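You operate a simulated robot arm through the tools that you are given. There is no shell and no other tool.

The job below is to be done with a simulated robot arm. You get a single attempt, and the scene is never put back.

JOB
Wash the gold and the teal make-up brush, blot them and hang them back in the rack.
Fine: brush cleaner, ribbed mat, black sponge; each goes back in the hole it came from.

The check looks at the end state, three seconds after you hand in, the way a careful person would. Anything else that was tipped, shoved, dropped, spilled or broken makes it a failure.

ROBOT AND FRAMES
A 6-joint arm with a two-finger gripper, fixed in place. Base frame: the origin is at the foot of the arm, x ahead of it, y to its left, z up; the work surface is at about z = 0. Units: cm, rad, N and s.
With the tool pointing down near the work surface it reaches from about 24 to 62 cm from the base axis. Its first joint turns from -1.152 to 1.152 rad. Payload 1.37 kg.
Tool frame: the origin (TCP) lies between the finger pads and is the grasp point; the fingertips stand 2.2 cm ahead of it; z points along the fingers, y is the line along which they close. The gripper opens to 9.2 cm. The gripper's body begins 6.5 cm behind the TCP.
Orientation is that of the tool frame in the base frame, as a unit quaternion [x, y, z, w]. With the fingers straight down and closing along the base's y, the tool's x points along the base's -x, its y along +y and its z along -z.

CONTROLS
- The arm moves only by the tool send_rows. Its argument "commands" is a list of rows, each a list of 3 entries, a list of its own where there are three numbers: the shift along the tool's x, y, z in units of 400 mm (1.0 is 400 mm), then the turn, a rotation vector about the tool's x, y, z in units of 90 degrees (1.0 is 90 degrees), then the gripper command, from -1 (fully open) to 1 (shut), values between in proportion. In form: [[[x, y, z], [wx, wy, wz], grip], ...]. A call has 1 to 20 rows; each row is the pose to reach, as a shift and turn from the pose commanded when the call began, along the tool's axes at that moment. A call with a number of a shift or a turn outside -1 to 1 is refused whole. Rows are played at 5 a second. More than 5 cm and 0.15 rad between two rows, or a gripper value outside its range, and nothing of the call is played. Where a pose cannot be reached the arm comes as near as it can. A force on the tool above 40 N (or 10 N above the force at the start of the call, whichever is more), or a blocked arm, ends the call early, and 0.2 s more pass. The fingers move at their own pace and stop on an object; they squeeze with about 26 N. The grip force told is the motor's: it shows also when the fingers shut on nothing. Time passes only in rows, and 0.2 s behind the last, so rows that repeat a pose let the fingers close. It gives the time, the measured TCP pose, the force on the tool (base axes), the opening and the grip force at its end, in the units of the frame above (readings bear some noise), with the torque about the TCP (base axes, N m) and any sound that the robot's microphone picked up, and new pictures: "pictures" is both (left out), scene, wrist or none.
- Cameras (640 x 400 px; columns grow to the right, rows downward): "scene" is fixed at [4.16, -45.56, 59.92]; the picture's right is [0.52, -0.85, 0.00], its down [-0.45, -0.27, -0.85] and it looks along [0.73, 0.44, -0.53] (base axes); focal length 342 px, centre (320, 200). "wrist" rides on the gripper at [7.1, 1.9, -10.2] in the tool frame; the picture's right is [-0.26, 0.96, 0.00], its down [-0.75, -0.21, -0.62] and it looks along [-0.60, -0.16, 0.78] (tool axes); focal length 280 px, centre (320, 200). There is no depth. A picture from a camera that has moved, and an enlarged one, comes with that camera's place and axes in the base frame and with its lens. The place of the scene camera against the robot may be out by one fixed shift of up to 2.5 cm in any direction.
- zoom(camera, box): a new picture of the part [left, top, right, bottom] of that camera's present view, enlarged. The clock stands still meanwhile.
- job_done(): hands the job in; it is judged then, once.

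Places have to be worked out from the pictures, the camera data and where the tool is seen. Open the gripper and draw the arm clear of the work before you hand the job in, unless the task says otherwise.

The tools are called after "Request:" by a JSON object that holds its "op" and its "data". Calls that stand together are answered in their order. send_rows: Moves the arm, as the interface text tells. Its arguments: {"type":"object","properties":{"commands":{"type":"array"},"pictures":{"type":"string","enum":["both","scene","wrist","none"]}},"required":["commands"]} The other tools are called the same way: zoom (camera, box) takes an enlarged picture of a part of a camera's view; job_done () hands the job in.

At the start:

```text
time: 0.0
eef_pos: [46.24, 3.08, 37.63]
ee_rot: [-0.002, 1.0, 0.0, 0.001]
contact_force: [0.4, 0.0, 0.6]
wrist_torque: [0.02, 0.0, -0.02]
grip_width: 9.18
gripper_force: 0.1
```

scene: 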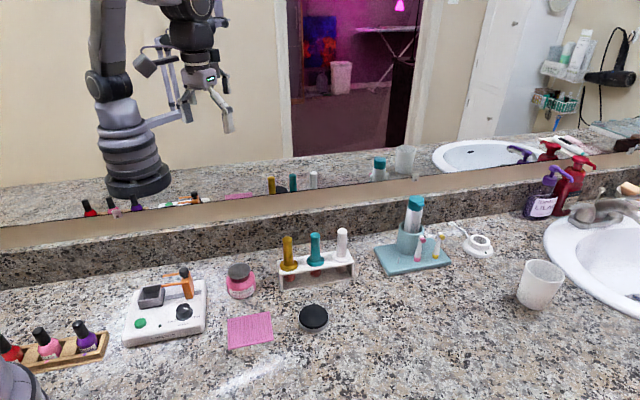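
wrist: 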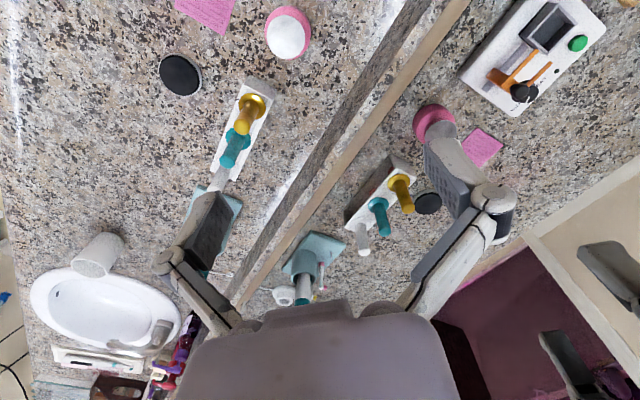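

The pictures show a rack with three brushes (gold, teal, white), a pink jar (closed or open?), a pink mat, a black round thing and a board with a small machine. I zoom in to see the details before moving.

Request:
{"op": "zoom", "data": {"camera": "scene", "box": [210, 220, 370, 320]}}

Request:
{"op": "zoom", "data": {"camera": "scene", "box": [110, 250, 350, 400]}}

Request:
{"op": "zoom", "data": {"camera": "wrist", "box": [140, 0, 340, 125]}}

Request:
{"op": "zoom", "data": {"camera": "wrist", "box": [180, 70, 300, 200]}}

Request:
{"op": "zoom", "data": {"camera": "scene", "box": [360, 180, 520, 290]}}

```text
4.00 times, centred on (290, 270) of scene
camera zoom: at [4.16, -45.56, 59.92], right [0.52, -0.85, 0.0], down [-0.45, -0.27, -0.85], along [0.73, 0.44, -0.53], focal length 1369 px, centre (440, -80)
```

zoom: 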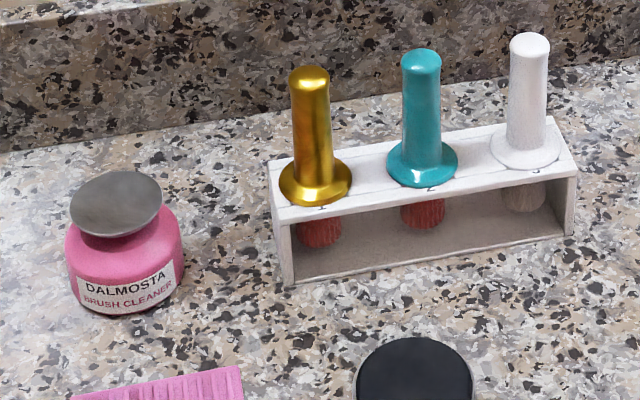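

```text
2.67 times, centred on (230, 325) of scene
camera zoom: at [4.16, -45.56, 59.92], right [0.52, -0.85, 0.0], down [-0.45, -0.27, -0.85], along [0.73, 0.44, -0.53], focal length 913 px, centre (560, -133)
```

zoom: 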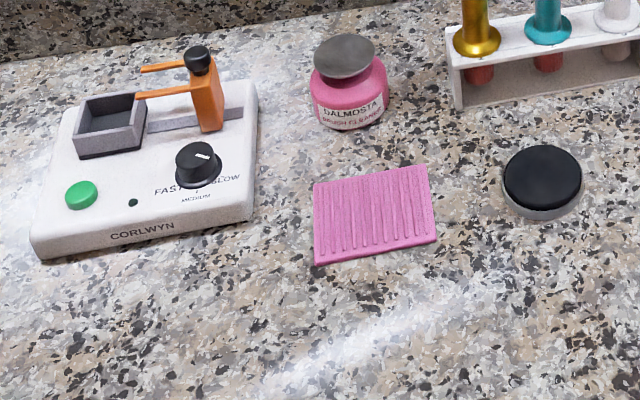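

```text
3.20 times, centred on (240, 62) of wrist
camera zoom: at [39.12, 5.01, 47.79], right [0.26, 0.97, 0.0], down [0.75, -0.2, 0.63], along [0.6, -0.16, -0.78], focal length 897 px, centre (576, 640)
```

zoom: 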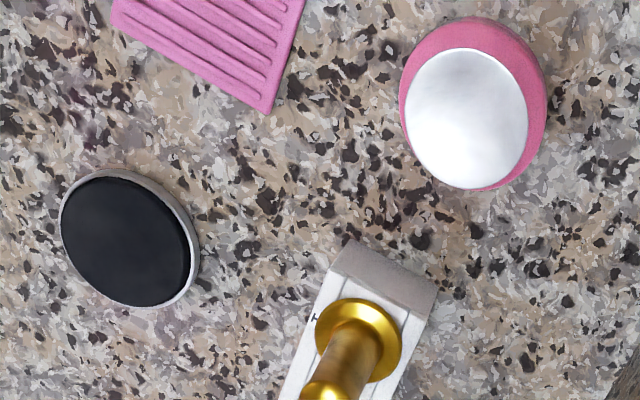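

```text
3.08 times, centred on (240, 135) of wrist
camera zoom: at [39.12, 5.01, 47.79], right [0.26, 0.97, 0.0], down [0.75, -0.2, 0.63], along [0.6, -0.16, -0.78], focal length 863 px, centre (566, 400)
```

zoom: 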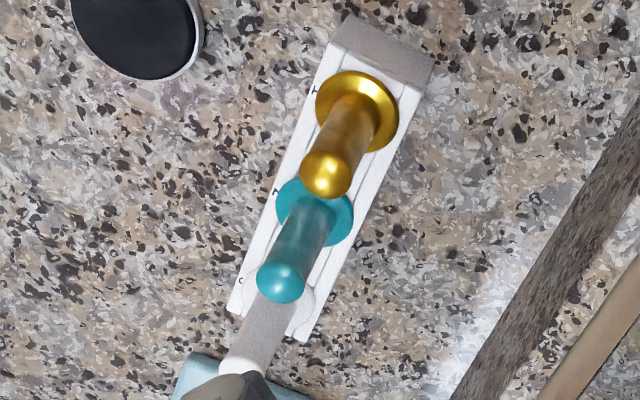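

```text
3.64 times, centred on (440, 235) of scene
camera zoom: at [4.16, -45.56, 59.92], right [0.52, -0.85, 0.0], down [-0.45, -0.27, -0.85], along [0.73, 0.44, -0.53], focal length 1245 px, centre (-116, 73)
```

zoom: 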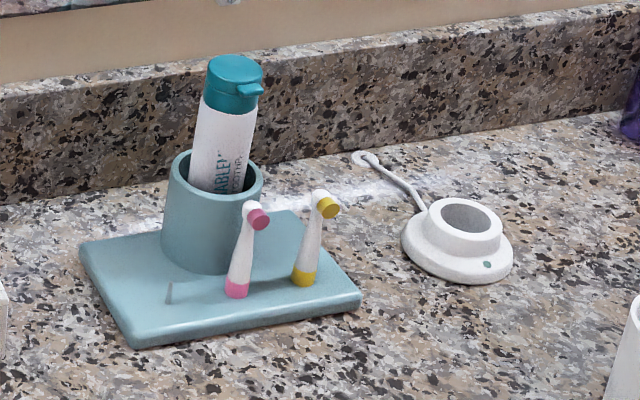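

The brushes hang bristles-down in the rack (red, dirty tips on gold and teal). The jar seems to have a metal disc on top, with the jar at about (43.6, -0.5) and the gold brush at about (51, -9). I lower the wrist camera towards the jar to see whether that disc is a lid or a pump.

Request:
{"op": "send_rows", "data": {"commands": [[[0.033, -0.003, 0.05], [0, 0, 0], -1], [[0.066, -0.006, 0.1], [0, 0, 0], -1], [[0.1, -0.009, 0.15], [0, 0, 0], -1], [[0.133, -0.012, 0.2], [0, 0, 0], -1], [[0.166, -0.015, 0.25], [0, 0, 0], -1], [[0.2, -0.018, 0.3], [0, 0, 0], -1], [[0.233, -0.02, 0.35], [0, 0, 0], -1], [[0.266, -0.022, 0.4], [0, 0, 0], -1], [[0.3, -0.025, 0.45], [0, 0, 0], -1], [[0.331, -0.027, 0.5], [0, 0, 0], -1], [[0.331, -0.027, 0.5], [0, 0, 0], -1]]}}

```text
time: 2.4
eef_pos: [32.99, 1.88, 17.42]
ee_rot: [0.0, 1.0, 0.0, 0.0]
contact_force: [-0.8, -0.3, 0.0]
wrist_torque: [0.0, 0.03, 0.0]
grip_width: 9.19
gripper_force: 0.1
camera wrist: at [25.75, 3.94, 27.63], right [0.26, 0.97, 0.0], down [0.75, -0.2, 0.63], along [0.6, -0.16, -0.78], focal length 280 px, centre (320, 200)
```

scene: 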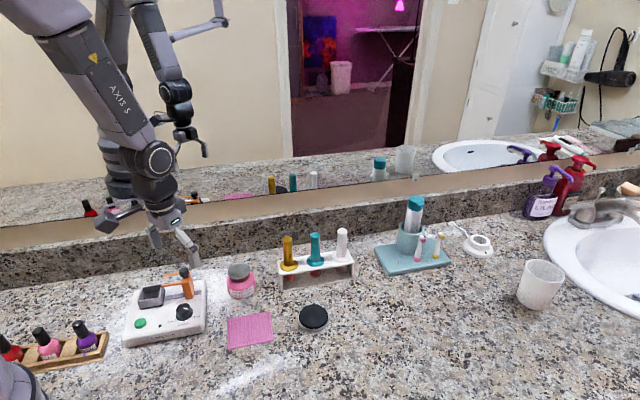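
wrist: 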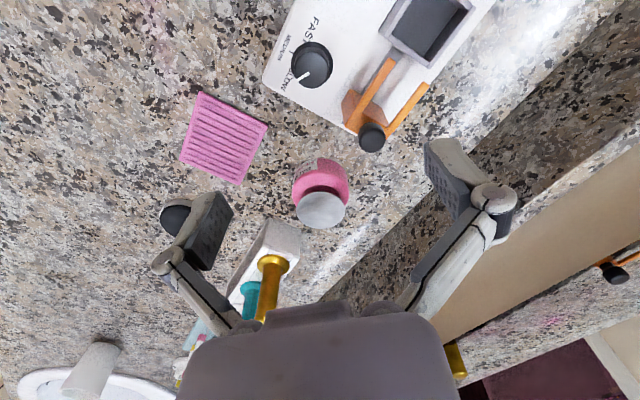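

The jar sits at the centre of the wrist view. I zoom in on the jar, the board and the rack.

Request:
{"op": "zoom", "data": {"camera": "wrist", "box": [270, 140, 370, 240]}}

Request:
{"op": "zoom", "data": {"camera": "wrist", "box": [150, 80, 310, 330]}}

Request:
{"op": "zoom", "data": {"camera": "scene", "box": [215, 255, 265, 305]}}

Request:
{"op": "zoom", "data": {"camera": "wrist", "box": [250, 0, 490, 160]}}

```text
4.00 times, centred on (320, 190) of wrist
camera zoom: at [25.75, 3.94, 27.63], right [0.26, 0.97, 0.0], down [0.75, -0.2, 0.63], along [0.6, -0.16, -0.78], focal length 1122 px, centre (320, 240)
```

zoom: 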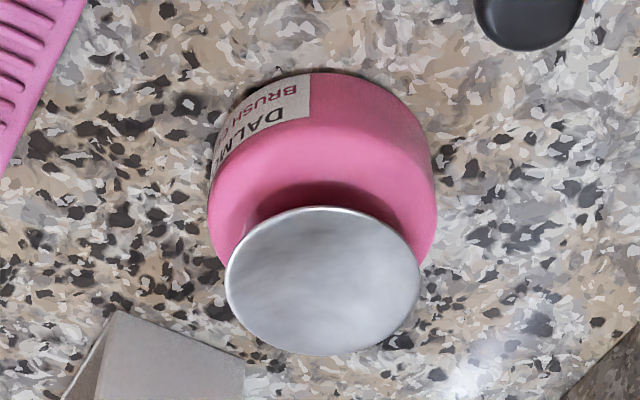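

```text
1.60 times, centred on (230, 205) of wrist
camera zoom: at [25.75, 3.94, 27.63], right [0.26, 0.97, 0.0], down [0.75, -0.2, 0.63], along [0.6, -0.16, -0.78], focal length 449 px, centre (464, 192)
```

zoom: 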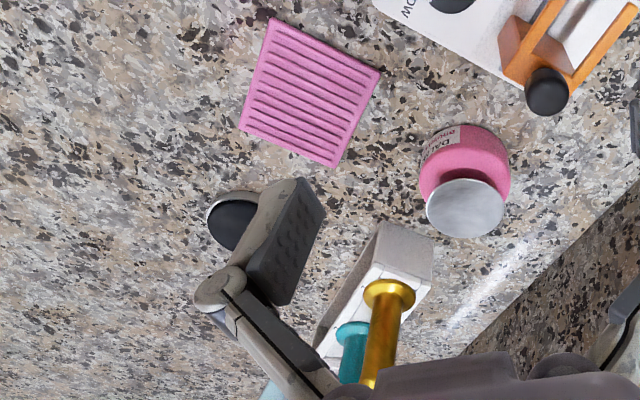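

```text
8.00 times, centred on (240, 280) of scene
camera zoom: at [4.16, -45.56, 59.92], right [0.52, -0.85, 0.0], down [-0.45, -0.27, -0.85], along [0.73, 0.44, -0.53], focal length 2739 px, centre (960, -440)
```

zoom: 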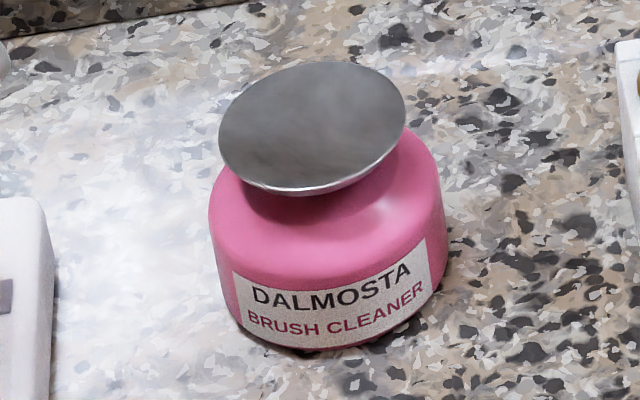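

```text
2.50 times, centred on (370, 80) of wrist
camera zoom: at [25.75, 3.94, 27.63], right [0.26, 0.97, 0.0], down [0.75, -0.2, 0.63], along [0.6, -0.16, -0.78], focal length 701 px, centre (195, 500)
```

zoom: 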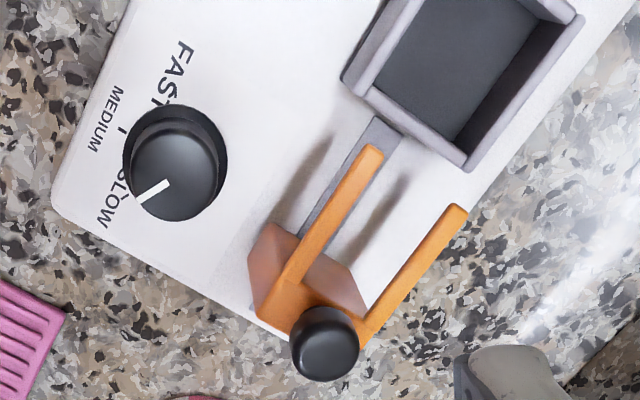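

The disc looks like a shallow metal dish on a neck, probably a press-pump dispenser at about (44.0, -0.9, 5.6). The gold brush collar triangulates to (51.5, -9.05, 5.1). I tilt the camera for a flatter side view of the jar and rack to settle lid or pump and the heights.

Request:
{"op": "send_rows", "data": {"commands": [[[0.01, -0.0231, 0.0], [0, 0, 0], -1], [[0.03, -0.07, 0.0], [-0.012, -0.048, -0.038], -1], [[0.05, -0.12, 0.02], [-0.024, -0.095, -0.075], -1], [[0.0775, -0.16, 0.04], [-0.036, -0.143, -0.113], -1], [[0.0775, -0.185, 0.07], [-0.048, -0.19, -0.15], -1], [[0.0775, -0.185, 0.1], [-0.06, -0.238, -0.188], -1], [[0.0775, -0.185, 0.14], [-0.071, -0.286, -0.226], -1], [[0.0775, -0.185, 0.18], [-0.083, -0.333, -0.263], -1], [[0.0775, -0.185, 0.21], [-0.095, -0.381, -0.301], -1], [[0.0775, -0.185, 0.21], [-0.095, -0.381, -0.301], -1]]}}

```text
time: 4.6
eef_pos: [32.04, -6.37, 20.44]
ee_rot: [-0.231, 0.925, 0.076, 0.292]
contact_force: [0.8, 0.2, -1.0]
wrist_torque: [-0.01, 0.0, -0.02]
grip_width: 9.19
gripper_force: 0.0
out of reach, approached as far as the arm can: row 3, 4, 5, 6, 7, 8, 9, 10
camera wrist: at [20.92, -10.17, 24.65], right [-0.27, 0.95, 0.15], down [0.33, -0.06, 0.94], along [0.91, 0.3, -0.29], focal length 280 px, centre (320, 200)
```

scene: 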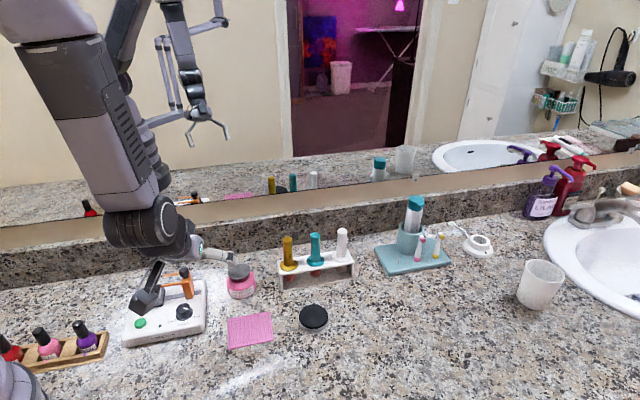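
wrist: 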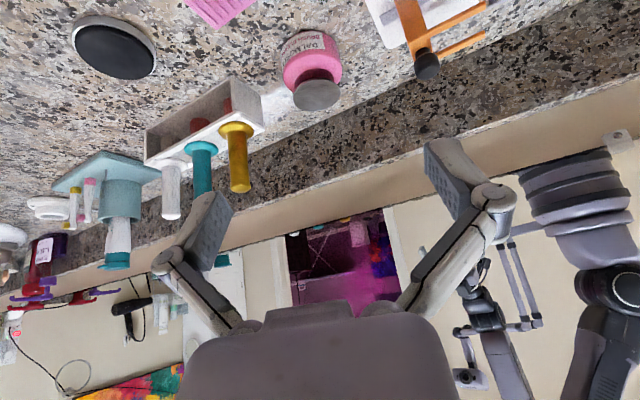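

The arm couldn't get as low as asked, but the view is flat enough. I zoom on the jar, rack and sponge.

Request:
{"op": "zoom", "data": {"camera": "wrist", "box": [270, 20, 360, 120]}}

Request:
{"op": "zoom", "data": {"camera": "wrist", "box": [130, 70, 280, 230]}}

Request:
{"op": "zoom", "data": {"camera": "wrist", "box": [60, 0, 270, 90]}}

```text
4.00 times, centred on (315, 70) of wrist
camera zoom: at [20.92, -10.17, 24.65], right [-0.27, 0.95, 0.15], down [0.33, -0.06, 0.94], along [0.91, 0.3, -0.29], focal length 1122 px, centre (340, 720)
```

zoom: 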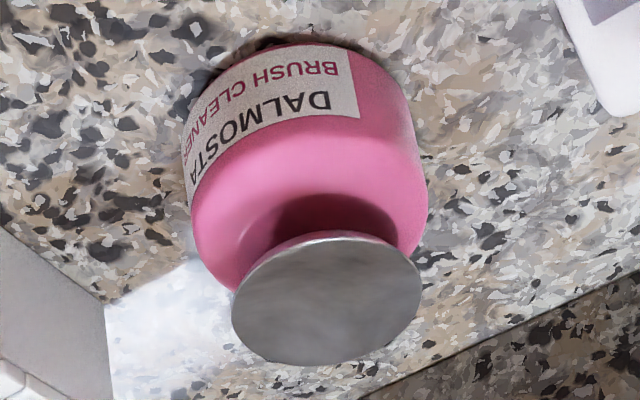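

```text
2.50 times, centred on (205, 150) of wrist
camera zoom: at [20.92, -10.17, 24.65], right [-0.27, 0.95, 0.15], down [0.33, -0.06, 0.94], along [0.91, 0.3, -0.29], focal length 701 px, centre (608, 325)
```

zoom: 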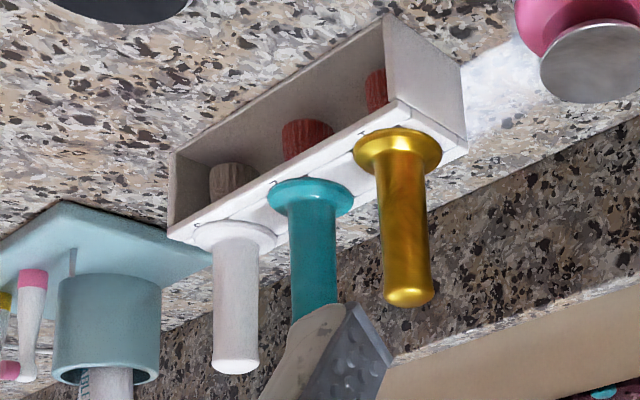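

```text
3.05 times, centred on (165, 45) of wrist
camera zoom: at [20.92, -10.17, 24.65], right [-0.27, 0.95, 0.15], down [0.33, -0.06, 0.94], along [0.91, 0.3, -0.29], focal length 854 px, centre (792, 672)
```

zoom: 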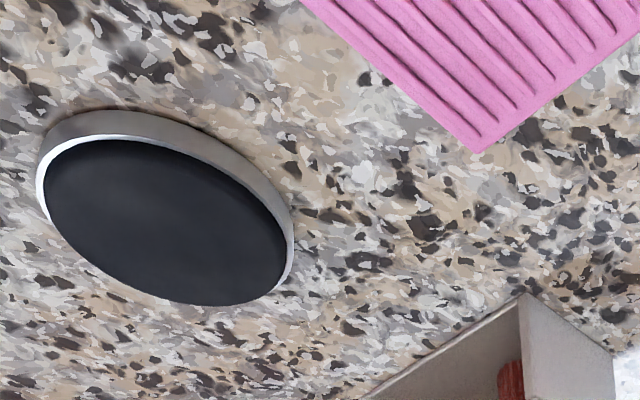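

The dish stands on a narrow neck with a gap beneath, so a press-pump. The collars sit at z≈5.3, handle tops at ≈12.8, teal at about (56.1, -13.4). As the last target was clipped, I make a small test shift upward to make sure what the commanded pose is.

Request:
{"op": "send_rows", "data": {"commands": [[[-0.0215, 0, -0.0307], [0, 0, 0], -1], [[-0.043, 0, -0.0614], [0, 0, 0], -1], [[-0.043, 0, -0.0614], [0, 0, 0], -1]], "pictures": "none"}}

```text
time: 5.4
eef_pos: [31.86, -6.38, 23.27]
ee_rot: [-0.231, 0.925, 0.073, 0.292]
contact_force: [-0.2, -1.3, -0.1]
wrist_torque: [0.0, 0.03, 0.0]
grip_width: 9.21
gripper_force: 0.1
```

The commanded pose follows the measured one. Now I swing upright, yaw the fingers to close across the rack (-45°), and go 8 cm above the gold brush.

Request:
{"op": "send_rows", "data": {"commands": [[[-0.025, -0.024, 0.023], [0.021, 0.028, 0.065], -1], [[-0.05, -0.048, 0.046], [0.042, 0.056, 0.131], -1], [[-0.074, -0.072, 0.069], [0.063, 0.083, 0.196], -1], [[-0.099, -0.096, 0.092], [0.084, 0.111, 0.262], -1], [[-0.124, -0.12, 0.115], [0.105, 0.139, 0.327], -1], [[-0.148, -0.145, 0.139], [0.126, 0.167, 0.393], -1], [[-0.173, -0.169, 0.162], [0.147, 0.194, 0.458], -1], [[-0.198, -0.193, 0.185], [0.168, 0.222, 0.523], -1], [[-0.223, -0.217, 0.208], [0.189, 0.25, 0.589], -1], [[-0.247, -0.241, 0.231], [0.21, 0.278, 0.654], -1], [[-0.272, -0.265, 0.254], [0.231, 0.305, 0.72], -1], [[-0.2968, -0.2892, 0.277], [0.2517, 0.333, 0.785], -1], [[-0.2968, -0.2892, 0.277], [0.2517, 0.333, 0.785], -1]]}}

```text
time: 8.2
eef_pos: [51.44, -8.91, 20.89]
ee_rot: [0.385, 0.923, -0.002, 0.002]
contact_force: [-0.3, 0.3, -0.6]
wrist_torque: [-0.03, 0.01, 0.0]
grip_width: 9.19
gripper_force: 0.1
camera wrist: at [47.82, -2.54, 30.96], right [0.87, 0.49, 0.0], down [0.38, -0.68, 0.63], along [0.31, -0.55, -0.78], focal length 280 px, centre (320, 200)
```

scene: 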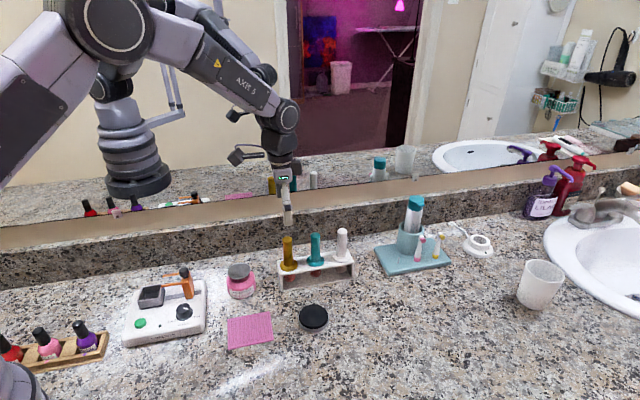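
wrist: 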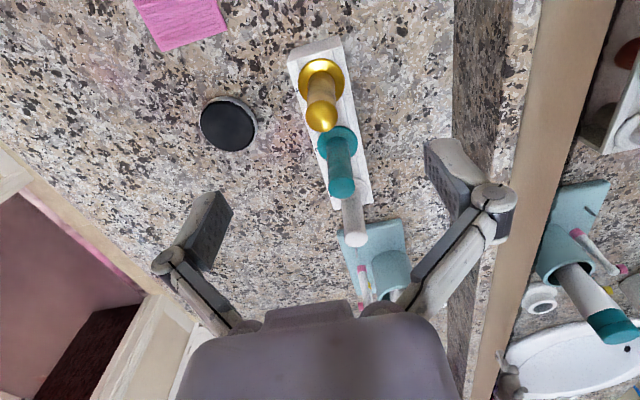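

I'm hovering over the gold brush; I zoom to refine its position and the rack's direction.

Request:
{"op": "zoom", "data": {"camera": "wrist", "box": [270, 30, 390, 150]}}

Request:
{"op": "zoom", "data": {"camera": "wrist", "box": [290, 110, 410, 260]}}

```text
3.33 times, centred on (330, 90) of wrist
camera zoom: at [47.82, -2.54, 30.96], right [0.87, 0.49, 0.0], down [0.38, -0.68, 0.63], along [0.31, -0.55, -0.78], focal length 935 px, centre (287, 567)
```

zoom: 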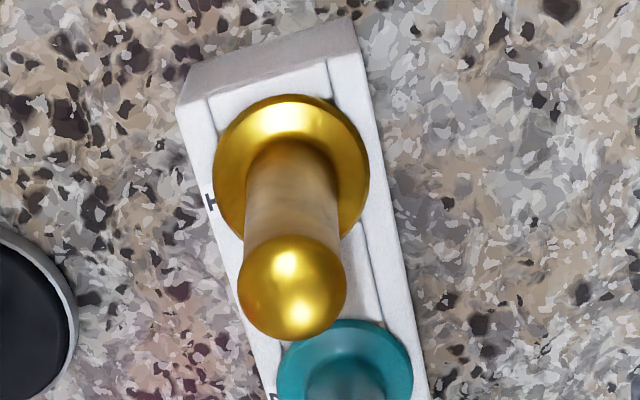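

```text
2.67 times, centred on (350, 185) of wrist
camera zoom: at [47.82, -2.54, 30.96], right [0.87, 0.49, 0.0], down [0.38, -0.68, 0.63], along [0.31, -0.55, -0.78], focal length 748 px, centre (240, 240)
```

zoom: 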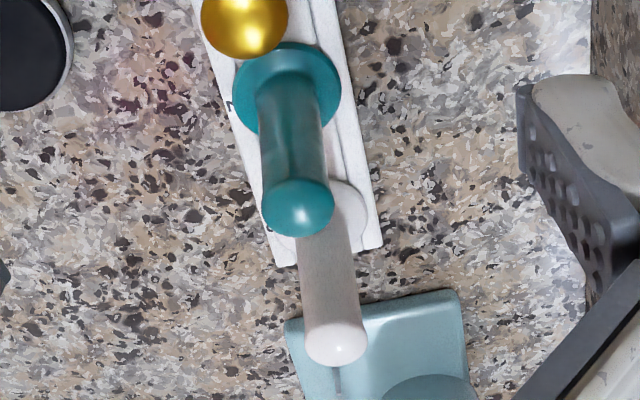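

Gold refines to about (51.5, -8.9), which is already under the TCP, and the rack runs along -45° like my yaw. I lower straight to z≈10.5 with the fingers open and check the centring.

Request:
{"op": "send_rows", "data": {"commands": [[[0, 0, 0.065], [0, 0, 0], -1], [[0, 0, 0.13], [0, 0, 0], -1], [[0, 0, 0.195], [0, 0, 0], -1], [[0, 0, 0.26], [0, 0, 0], -1], [[0, 0, 0.26], [0, 0, 0], -1]]}}

```text
time: 9.4
eef_pos: [51.48, -9.1, 10.64]
ee_rot: [0.385, 0.923, -0.002, 0.002]
contact_force: [1.5, -0.5, -0.3]
wrist_torque: [-0.01, 0.02, -0.03]
grip_width: 9.22
gripper_force: 0.0
camera wrist: at [47.86, -2.58, 20.61], right [0.87, 0.49, 0.0], down [0.39, -0.68, 0.63], along [0.31, -0.55, -0.78], focal length 280 px, centre (320, 200)
```

scene: 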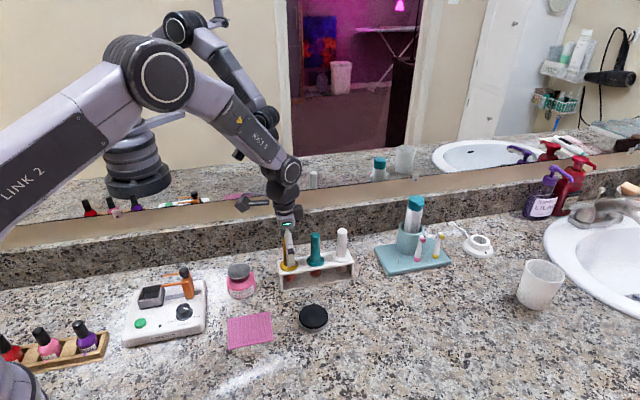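
wrist: 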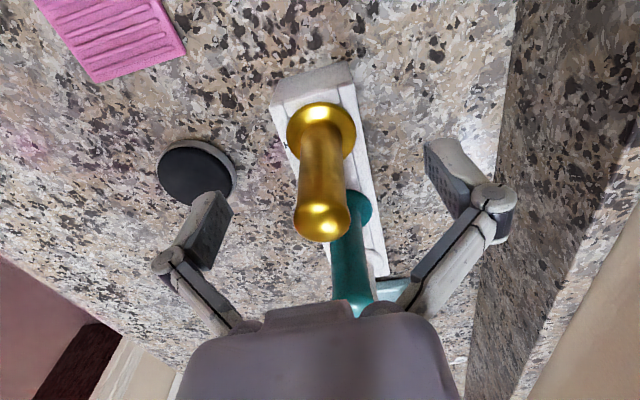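

The handle projects onto the TCP pixel within about 1 mm. I lower to z≈8.2 (fingertips just above the collar) and close.

Request:
{"op": "send_rows", "data": {"commands": [[[0, 0, 0.03], [0, 0, 0], -1], [[0, 0, 0.06], [0, 0, 0], -1], [[0, 0, 0.06], [0, 0, 0], -0.4], [[0, 0, 0.06], [0, 0, 0], 0.2], [[0, 0, 0.06], [0, 0, 0], 1], [[0, 0, 0.06], [0, 0, 0], 1], [[0, 0, 0.06], [0, 0, 0], 1], [[0, 0, 0.06], [0, 0, 0], 1]]}}

```text
time: 11.2
eef_pos: [51.32, -9.13, 8.1]
ee_rot: [0.384, 0.923, -0.002, 0.002]
contact_force: [-0.9, -0.5, 1.2]
wrist_torque: [0.0, -0.06, -0.03]
grip_width: 2.08
gripper_force: 26.3
camera wrist: at [47.78, -2.62, 18.16], right [0.87, 0.49, 0.0], down [0.38, -0.68, 0.63], along [0.31, -0.55, -0.78], focal length 280 px, centre (320, 200)
```

scene: 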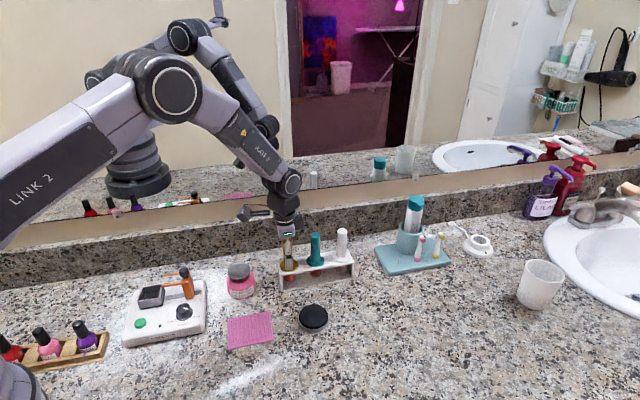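
wrist: 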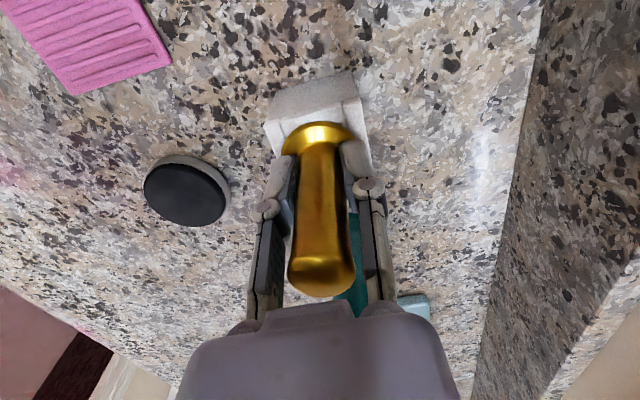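

The brush is held (2.08 cm, 26 N) and the rack hasn't visibly moved. I lift straight up by 8 cm and look at the bristles.

Request:
{"op": "send_rows", "data": {"commands": [[[0, 0, -0.02], [0, 0, 0], 1], [[0, 0, -0.05], [0, 0, 0], 1], [[0, 0, -0.08], [0, 0, 0], 1], [[0, 0, -0.11], [0, 0, 0], 1], [[0, 0, -0.14], [0, 0, 0], 1], [[0, 0, -0.17], [0, 0, 0], 1], [[0, 0, -0.2], [0, 0, 0], 1], [[0, 0, -0.2], [0, 0, 0], 1]]}}

Request:
{"op": "zoom", "data": {"camera": "scene", "box": [210, 200, 370, 320]}}

```text
time: 13.0
eef_pos: [51.45, -8.97, 16.24]
ee_rot: [0.385, 0.923, -0.002, 0.002]
contact_force: [-0.1, 0.2, -0.5]
wrist_torque: [0.02, -0.01, -0.01]
grip_width: 2.1
gripper_force: 26.3
camera wrist: at [47.76, -2.5, 26.24], right [0.87, 0.49, 0.0], down [0.39, -0.68, 0.63], along [0.31, -0.55, -0.78], focal length 280 px, centre (320, 200)
```

scene: 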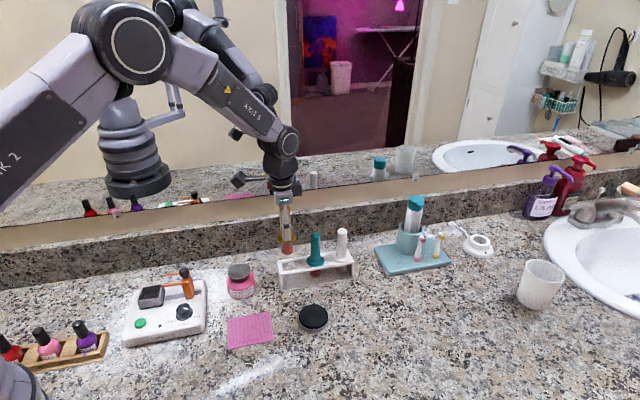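
wrist: 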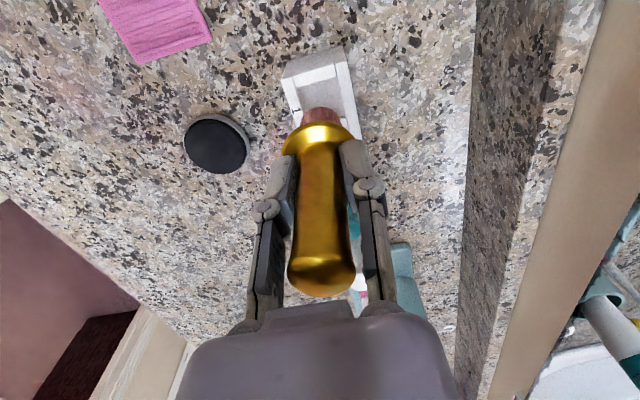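

```text
3.33 times, centred on (290, 260) of scene
camera zoom: at [4.16, -45.56, 59.92], right [0.52, -0.85, 0.0], down [-0.45, -0.27, -0.85], along [0.73, 0.44, -0.53], focal length 1141 px, centre (420, 0)
```

zoom: 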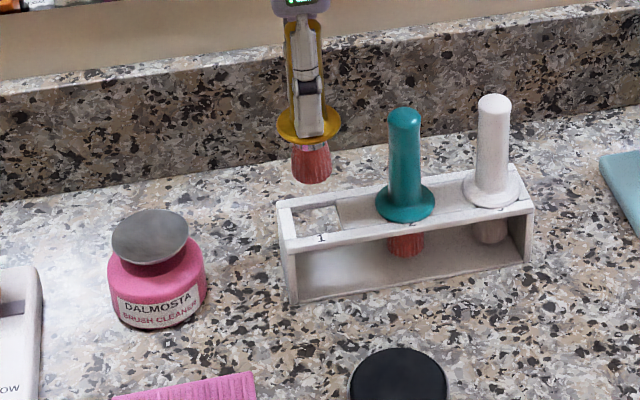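

The gold brush hangs straight, bristle tip about 7.4 cm below the TCP; hole 1 is free. I carry it level over the dish at (44.0, -0.9).

Request:
{"op": "send_rows", "data": {"commands": [[[0.045, 0.0016, 0], [0, 0, 0], 1], [[0.09, 0.0032, 0], [0, 0, 0], 1], [[0.135, 0.0048, 0], [0, 0, 0], 1], [[0.18, 0.0064, 0], [0, 0, 0], 1], [[0.225, 0.008, 0], [0, 0, 0], 1], [[0.26, 0.0092, 0], [0, 0, 0], 1], [[0.275, 0.0097, 0], [0, 0, 0], 1], [[0.275, 0.0097, 0], [0, 0, 0], 1]]}}

Request:
{"op": "zoom", "data": {"camera": "scene", "box": [200, 220, 290, 310]}}

```text
time: 14.8
eef_pos: [43.87, -0.92, 16.09]
ee_rot: [0.384, 0.923, -0.002, 0.002]
contact_force: [0.0, 0.2, -1.0]
wrist_torque: [-0.02, 0.0, -0.01]
grip_width: 2.09
gripper_force: 25.8
camera wrist: at [40.28, 5.51, 26.13], right [0.87, 0.49, 0.0], down [0.39, -0.68, 0.63], along [0.31, -0.55, -0.78], focal length 280 px, centre (320, 200)
```

scene: 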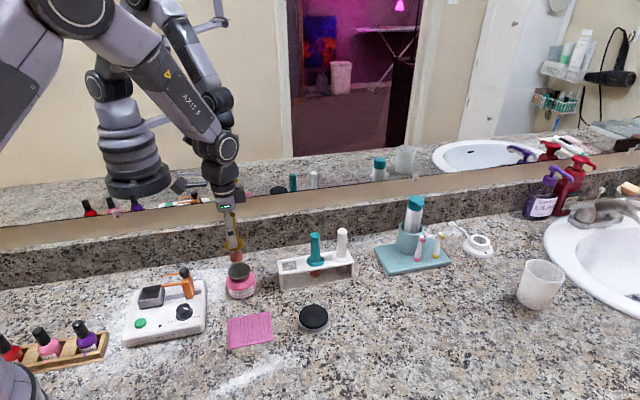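
wrist: 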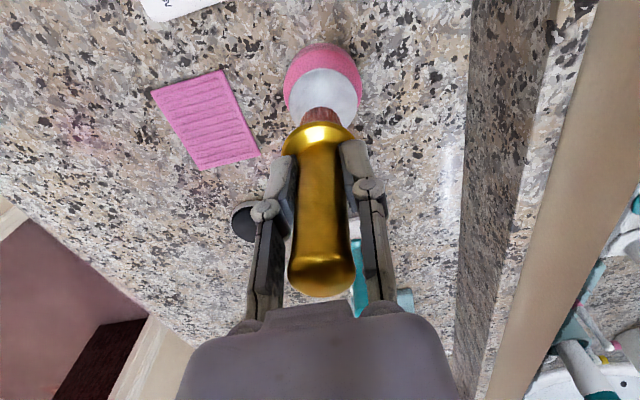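

```text
4.44 times, centred on (245, 265) of scene
camera zoom: at [4.16, -45.56, 59.92], right [0.52, -0.85, 0.0], down [-0.45, -0.27, -0.85], along [0.73, 0.44, -0.53], focal length 1522 px, centre (653, -89)
```

zoom: 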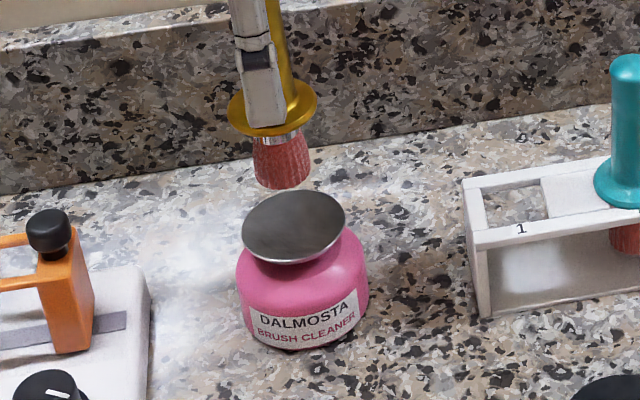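

The brush is centred over the dish with about 3.3 cm between tip and dish. I come down 2.8 cm and check.

Request:
{"op": "send_rows", "data": {"commands": [[[0, 0, 0.025], [0, 0, 0], 1], [[0, 0, 0.05], [0, 0, 0], 1], [[0, 0, 0.065], [0, 0, 0], 1], [[0, 0, 0.07], [0, 0, 0], 1], [[0, 0, 0.07], [0, 0, 0], 1]]}}

Request:
{"op": "zoom", "data": {"camera": "scene", "box": [200, 220, 290, 310]}}

```text
time: 16.0
eef_pos: [43.85, -0.96, 13.31]
ee_rot: [0.384, 0.923, -0.002, 0.003]
contact_force: [0.1, 1.1, -0.2]
wrist_torque: [0.05, -0.01, 0.01]
grip_width: 2.11
gripper_force: 26.1
camera wrist: at [40.31, 5.55, 23.34], right [0.87, 0.49, 0.0], down [0.38, -0.68, 0.63], along [0.31, -0.55, -0.78], focal length 280 px, centre (320, 200)
```

scene: 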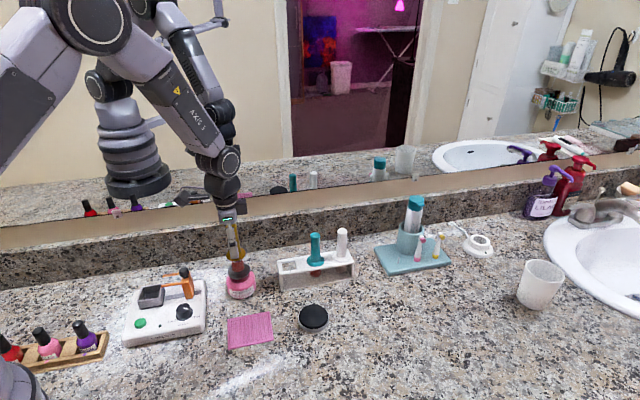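
wrist: 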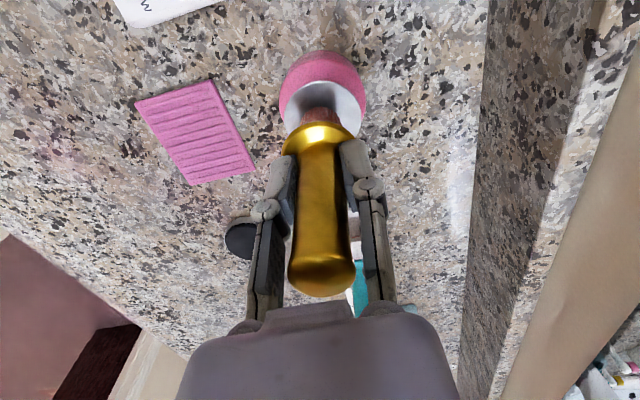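

```text
4.44 times, centred on (245, 265) of scene
camera zoom: at [4.16, -45.56, 59.92], right [0.52, -0.85, 0.0], down [-0.45, -0.27, -0.85], along [0.73, 0.44, -0.53], focal length 1522 px, centre (653, -89)
```

zoom: 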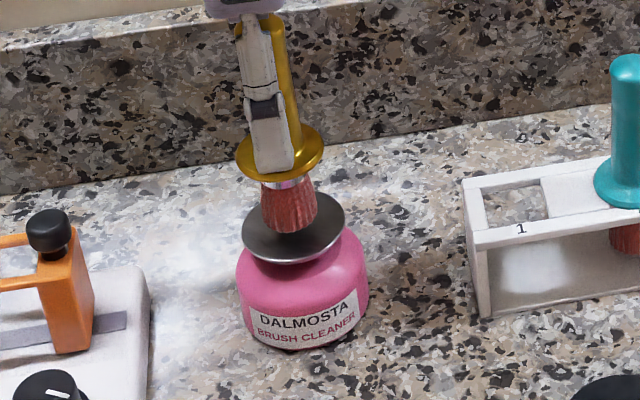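

The tip is just above the dish with no contact force yet. I step down 0.6 cm gently and read the force.

Request:
{"op": "send_rows", "data": {"commands": [[[0, 0, 0.005], [0, 0, 0], 1], [[0, 0, 0.01], [0, 0, 0], 1], [[0, 0, 0.015], [0, 0, 0], 1], [[0, 0, 0.015], [0, 0, 0], 1]], "pictures": "scene"}}

Request:
{"op": "zoom", "data": {"camera": "scene", "box": [200, 220, 290, 310]}}

```text
time: 17.0
eef_pos: [43.94, -0.93, 12.63]
ee_rot: [0.385, 0.923, -0.002, 0.002]
contact_force: [-0.5, 0.2, 0.0]
wrist_torque: [0.01, 0.0, -0.02]
grip_width: 2.1
gripper_force: 25.8
```

scene: 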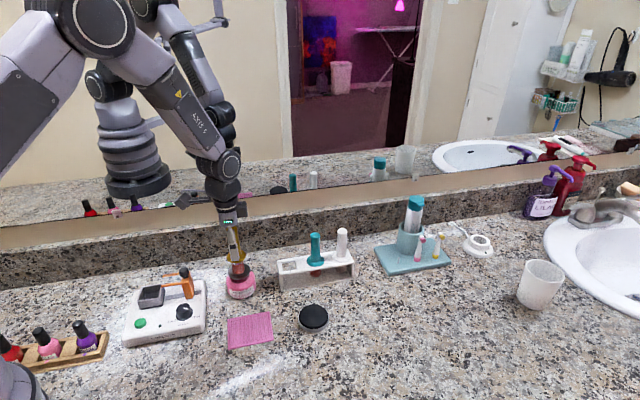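

```text
4.44 times, centred on (245, 265) of scene
camera zoom: at [4.16, -45.56, 59.92], right [0.52, -0.85, 0.0], down [-0.45, -0.27, -0.85], along [0.73, 0.44, -0.53], focal length 1522 px, centre (653, -89)
```

zoom: 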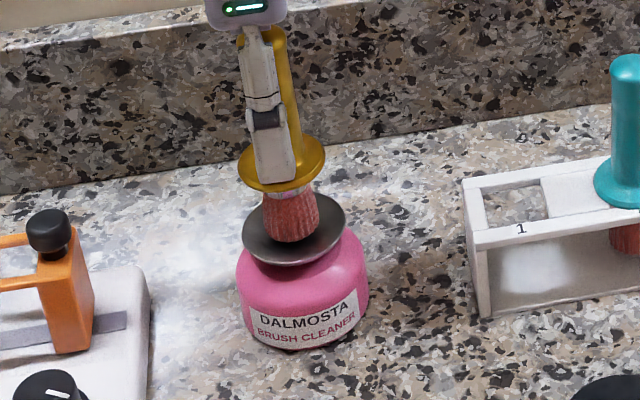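

Still no measurable force; the dish may be a hollow bowl. I go another 0.5 cm down.

Request:
{"op": "send_rows", "data": {"commands": [[[0, 0, 0.004], [0, 0, 0], 1], [[0, 0, 0.008], [0, 0, 0], 1], [[0, 0, 0.0125], [0, 0, 0], 1], [[0, 0, 0.0125], [0, 0, 0], 1]], "pictures": "scene"}}

Request:
{"op": "zoom", "data": {"camera": "scene", "box": [200, 220, 290, 310]}}

```text
time: 18.0
eef_pos: [43.98, -1.05, 12.09]
ee_rot: [0.383, 0.924, -0.002, 0.002]
contact_force: [-1.1, 0.2, 2.0]
wrist_torque: [0.02, 0.03, 0.01]
grip_width: 2.08
gripper_force: 25.2
```

scene: 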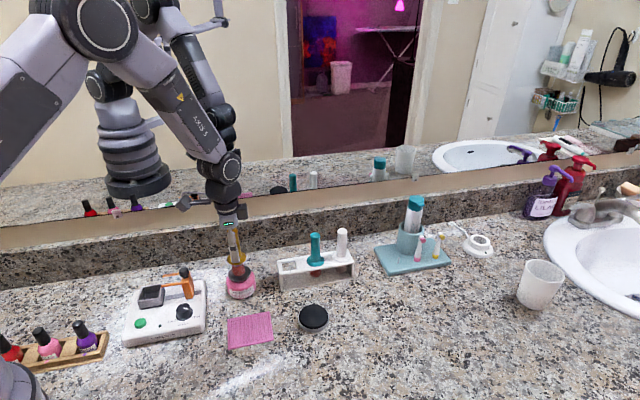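

```text
4.44 times, centred on (245, 265) of scene
camera zoom: at [4.16, -45.56, 59.92], right [0.52, -0.85, 0.0], down [-0.45, -0.27, -0.85], along [0.73, 0.44, -0.53], focal length 1522 px, centre (653, -89)
```

zoom: 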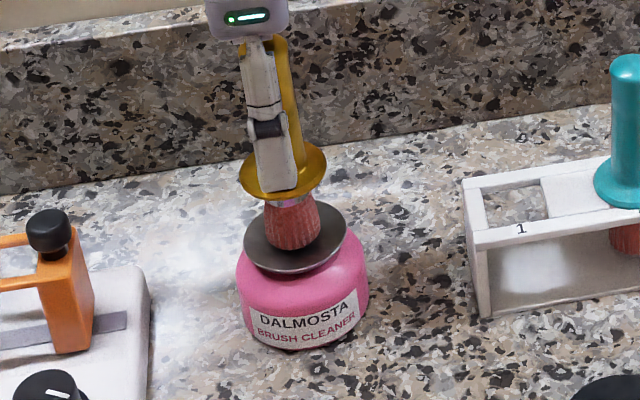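

Contact: 2 N and the dish has moved down with the brush, so it is a spring pump. I press further for a full stroke, watching the force.

Request:
{"op": "send_rows", "data": {"commands": [[[0, 0, 0.004], [0, 0, 0], 1], [[0, 0, 0.008], [0, 0, 0], 1], [[0, 0, 0.012], [0, 0, 0], 1], [[0, 0, 0.012], [0, 0, 0], 1]], "pictures": "scene"}}

Request:
{"op": "zoom", "data": {"camera": "scene", "box": [200, 220, 290, 310]}}

```text
time: 19.0
eef_pos: [43.93, -1.01, 11.62]
ee_rot: [0.384, 0.923, -0.001, 0.003]
contact_force: [-4.1, 4.0, 18.2]
wrist_torque: [0.27, 0.29, -0.03]
grip_width: 2.12
gripper_force: 26.1
```

scene: 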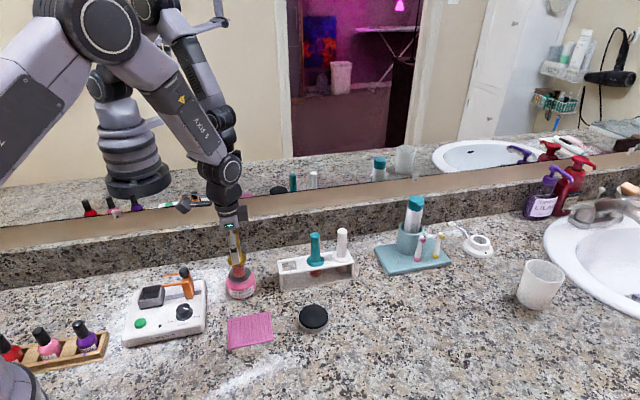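

```text
4.44 times, centred on (245, 265) of scene
camera zoom: at [4.15, -45.56, 59.92], right [0.52, -0.85, 0.0], down [-0.45, -0.27, -0.85], along [0.73, 0.44, -0.53], focal length 1522 px, centre (653, -89)
```

zoom: 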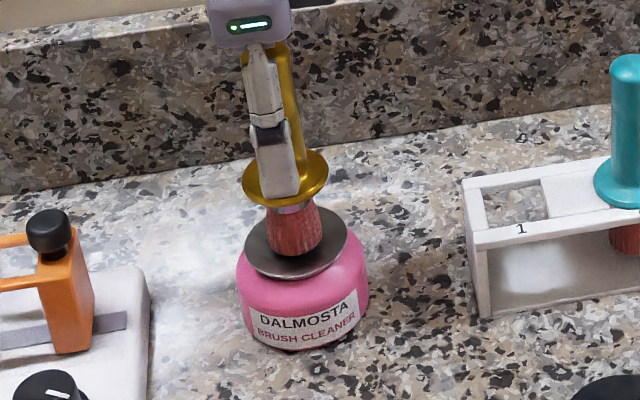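

18 N, so the pump is at its end-stop. I ease up until the spring is released and look at the dish and bristles.

Request:
{"op": "send_rows", "data": {"commands": [[[0, 0, -0.006], [0, 0, 0], 1], [[0, 0, -0.012], [0, 0, 0], 1], [[0, 0, -0.018], [0, 0, 0], 1], [[0, 0, -0.022], [0, 0, 0], 1], [[0, 0, -0.022], [0, 0, 0], 1]]}}

Request:
{"op": "zoom", "data": {"camera": "scene", "box": [215, 235, 275, 305]}}

Request:
{"op": "zoom", "data": {"camera": "wrist", "box": [260, 40, 380, 160]}}

```text
time: 20.2
eef_pos: [43.88, -1.09, 12.47]
ee_rot: [0.385, 0.923, -0.003, 0.002]
contact_force: [-0.5, -1.4, 0.9]
wrist_torque: [-0.01, 0.03, 0.02]
grip_width: 2.12
gripper_force: 26.2
camera wrist: at [40.27, 5.51, 22.6], right [0.87, 0.49, 0.0], down [0.39, -0.68, 0.63], along [0.31, -0.55, -0.78], focal length 280 px, centre (320, 200)
```

scene: 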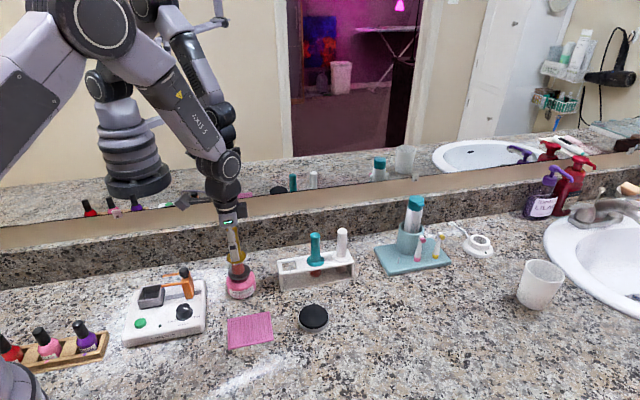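
wrist: 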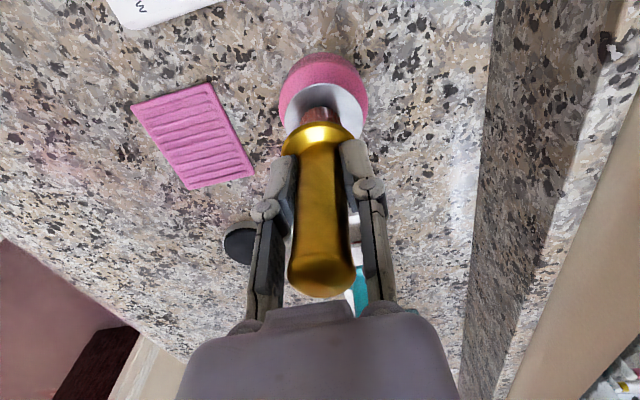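

```text
5.71 times, centred on (245, 270) of scene
camera zoom: at [4.16, -45.56, 59.92], right [0.52, -0.85, 0.0], down [-0.45, -0.27, -0.85], along [0.73, 0.44, -0.53], focal length 1956 px, centre (749, -200)
```

zoom: 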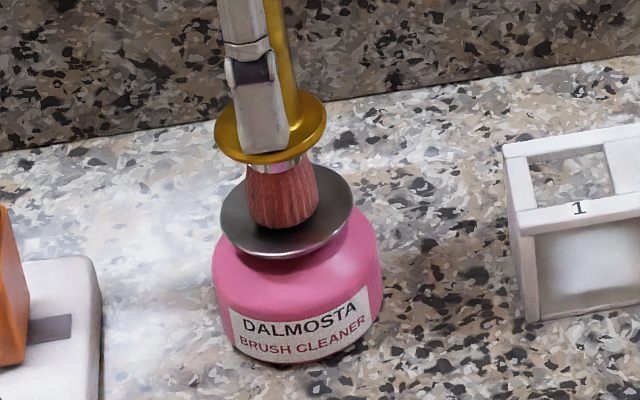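

```text
3.33 times, centred on (320, 100) of wrist
camera zoom: at [40.27, 5.51, 22.6], right [0.87, 0.49, 0.0], down [0.39, -0.68, 0.63], along [0.31, -0.55, -0.78], focal length 935 px, centre (320, 533)
```

zoom: 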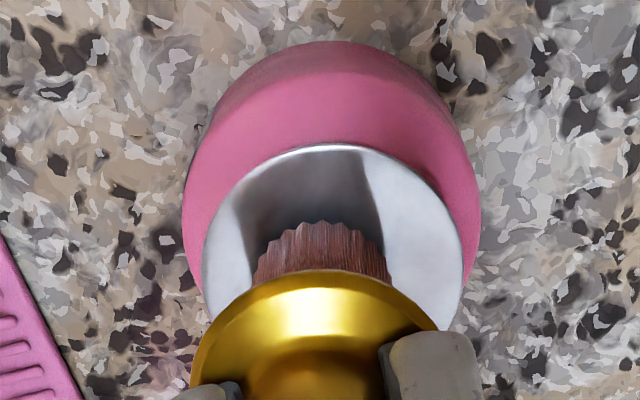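

The bristles look darker now, likely wet. I lift clear by 4 cm and compare.

Request:
{"op": "send_rows", "data": {"commands": [[[0, 0, -0.03], [0, 0, 0], 1], [[0, 0, -0.06], [0, 0, 0], 1], [[0, 0, -0.1], [0, 0, 0], 1], [[0, 0, -0.1], [0, 0, 0], 1]]}}

Request:
{"op": "zoom", "data": {"camera": "scene", "box": [200, 220, 290, 310]}}

Request:
{"op": "zoom", "data": {"camera": "wrist", "box": [260, 30, 380, 150]}}

```text
time: 21.2
eef_pos: [43.87, -1.07, 16.61]
ee_rot: [0.384, 0.923, -0.001, 0.002]
contact_force: [-1.0, 0.0, -0.5]
wrist_torque: [0.0, 0.01, 0.03]
grip_width: 2.1
gripper_force: 26.2
camera wrist: at [40.24, 5.49, 26.66], right [0.87, 0.49, 0.0], down [0.39, -0.68, 0.63], along [0.31, -0.55, -0.78], focal length 280 px, centre (320, 200)
```

scene: 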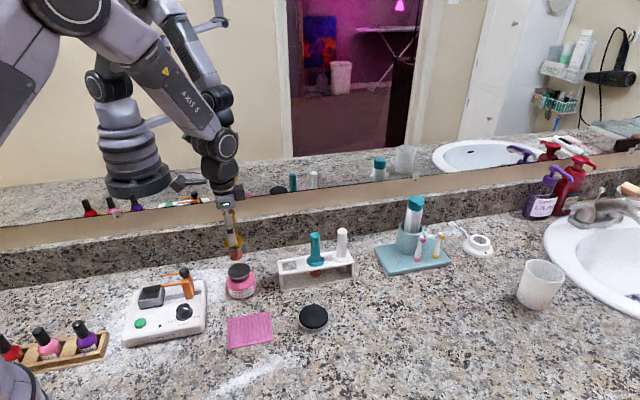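
wrist: 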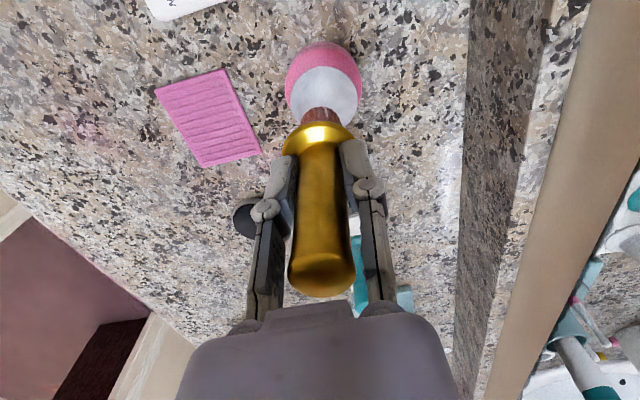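

```text
4.44 times, centred on (245, 265) of scene
camera zoom: at [4.16, -45.56, 59.92], right [0.52, -0.85, 0.0], down [-0.45, -0.27, -0.85], along [0.73, 0.44, -0.53], focal length 1522 px, centre (653, -89)
```

zoom: 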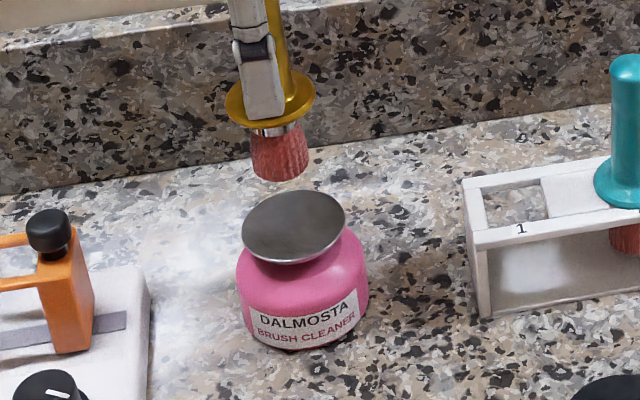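

```text
3.33 times, centred on (320, 90) of wrist
camera zoom: at [40.24, 5.49, 26.66], right [0.87, 0.49, 0.0], down [0.39, -0.68, 0.63], along [0.31, -0.55, -0.78], focal length 935 px, centre (320, 567)
```

zoom: 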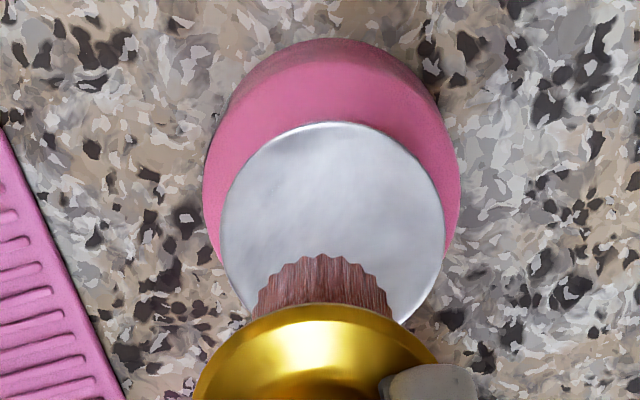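

I compare the gold bristles now (possibly wet) with the still dry teal ones, close up.

Request:
{"op": "zoom", "data": {"camera": "scene", "box": [228, 235, 252, 265]}}

Request:
{"op": "zoom", "data": {"camera": "scene", "box": [300, 255, 330, 285]}}

Request:
{"op": "zoom", "data": {"camera": "scene", "box": [225, 255, 265, 285]}}

```text
13.33 times, centred on (240, 250) of scene
camera zoom: at [4.16, -45.56, 59.92], right [0.52, -0.85, 0.0], down [-0.45, -0.27, -0.85], along [0.73, 0.44, -0.53], focal length 4565 px, centre (1387, -467)
```

zoom: 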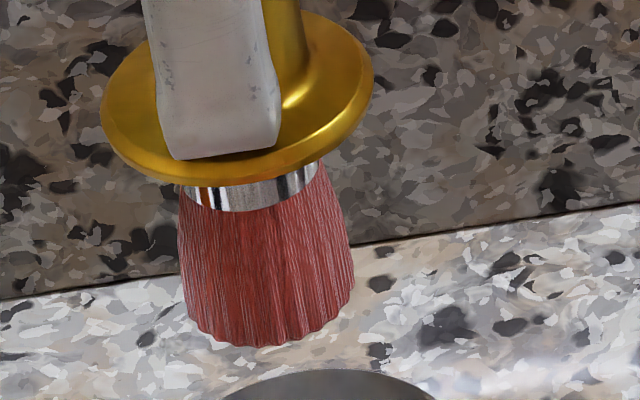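

```text
13.33 times, centred on (315, 270) of scene
camera zoom: at [4.16, -45.56, 59.92], right [0.52, -0.85, 0.0], down [-0.45, -0.27, -0.85], along [0.73, 0.44, -0.53], focal length 4565 px, centre (387, -733)
```

zoom: 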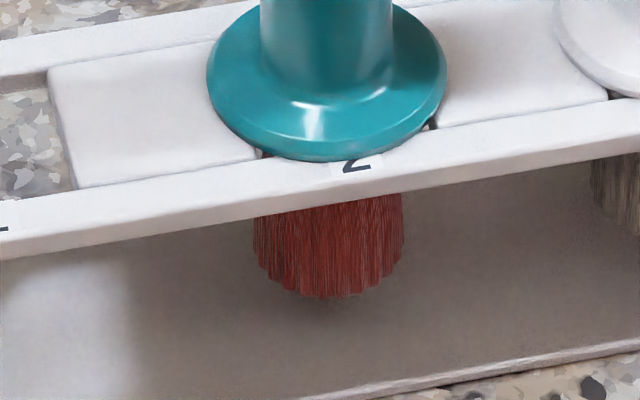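

```text
13.33 times, centred on (245, 270) of scene
camera zoom: at [4.16, -45.56, 59.92], right [0.52, -0.85, 0.0], down [-0.45, -0.27, -0.85], along [0.73, 0.44, -0.53], focal length 4565 px, centre (1320, -733)
```

zoom: 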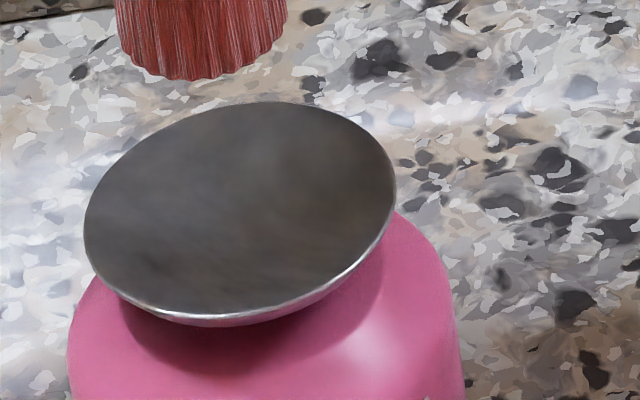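

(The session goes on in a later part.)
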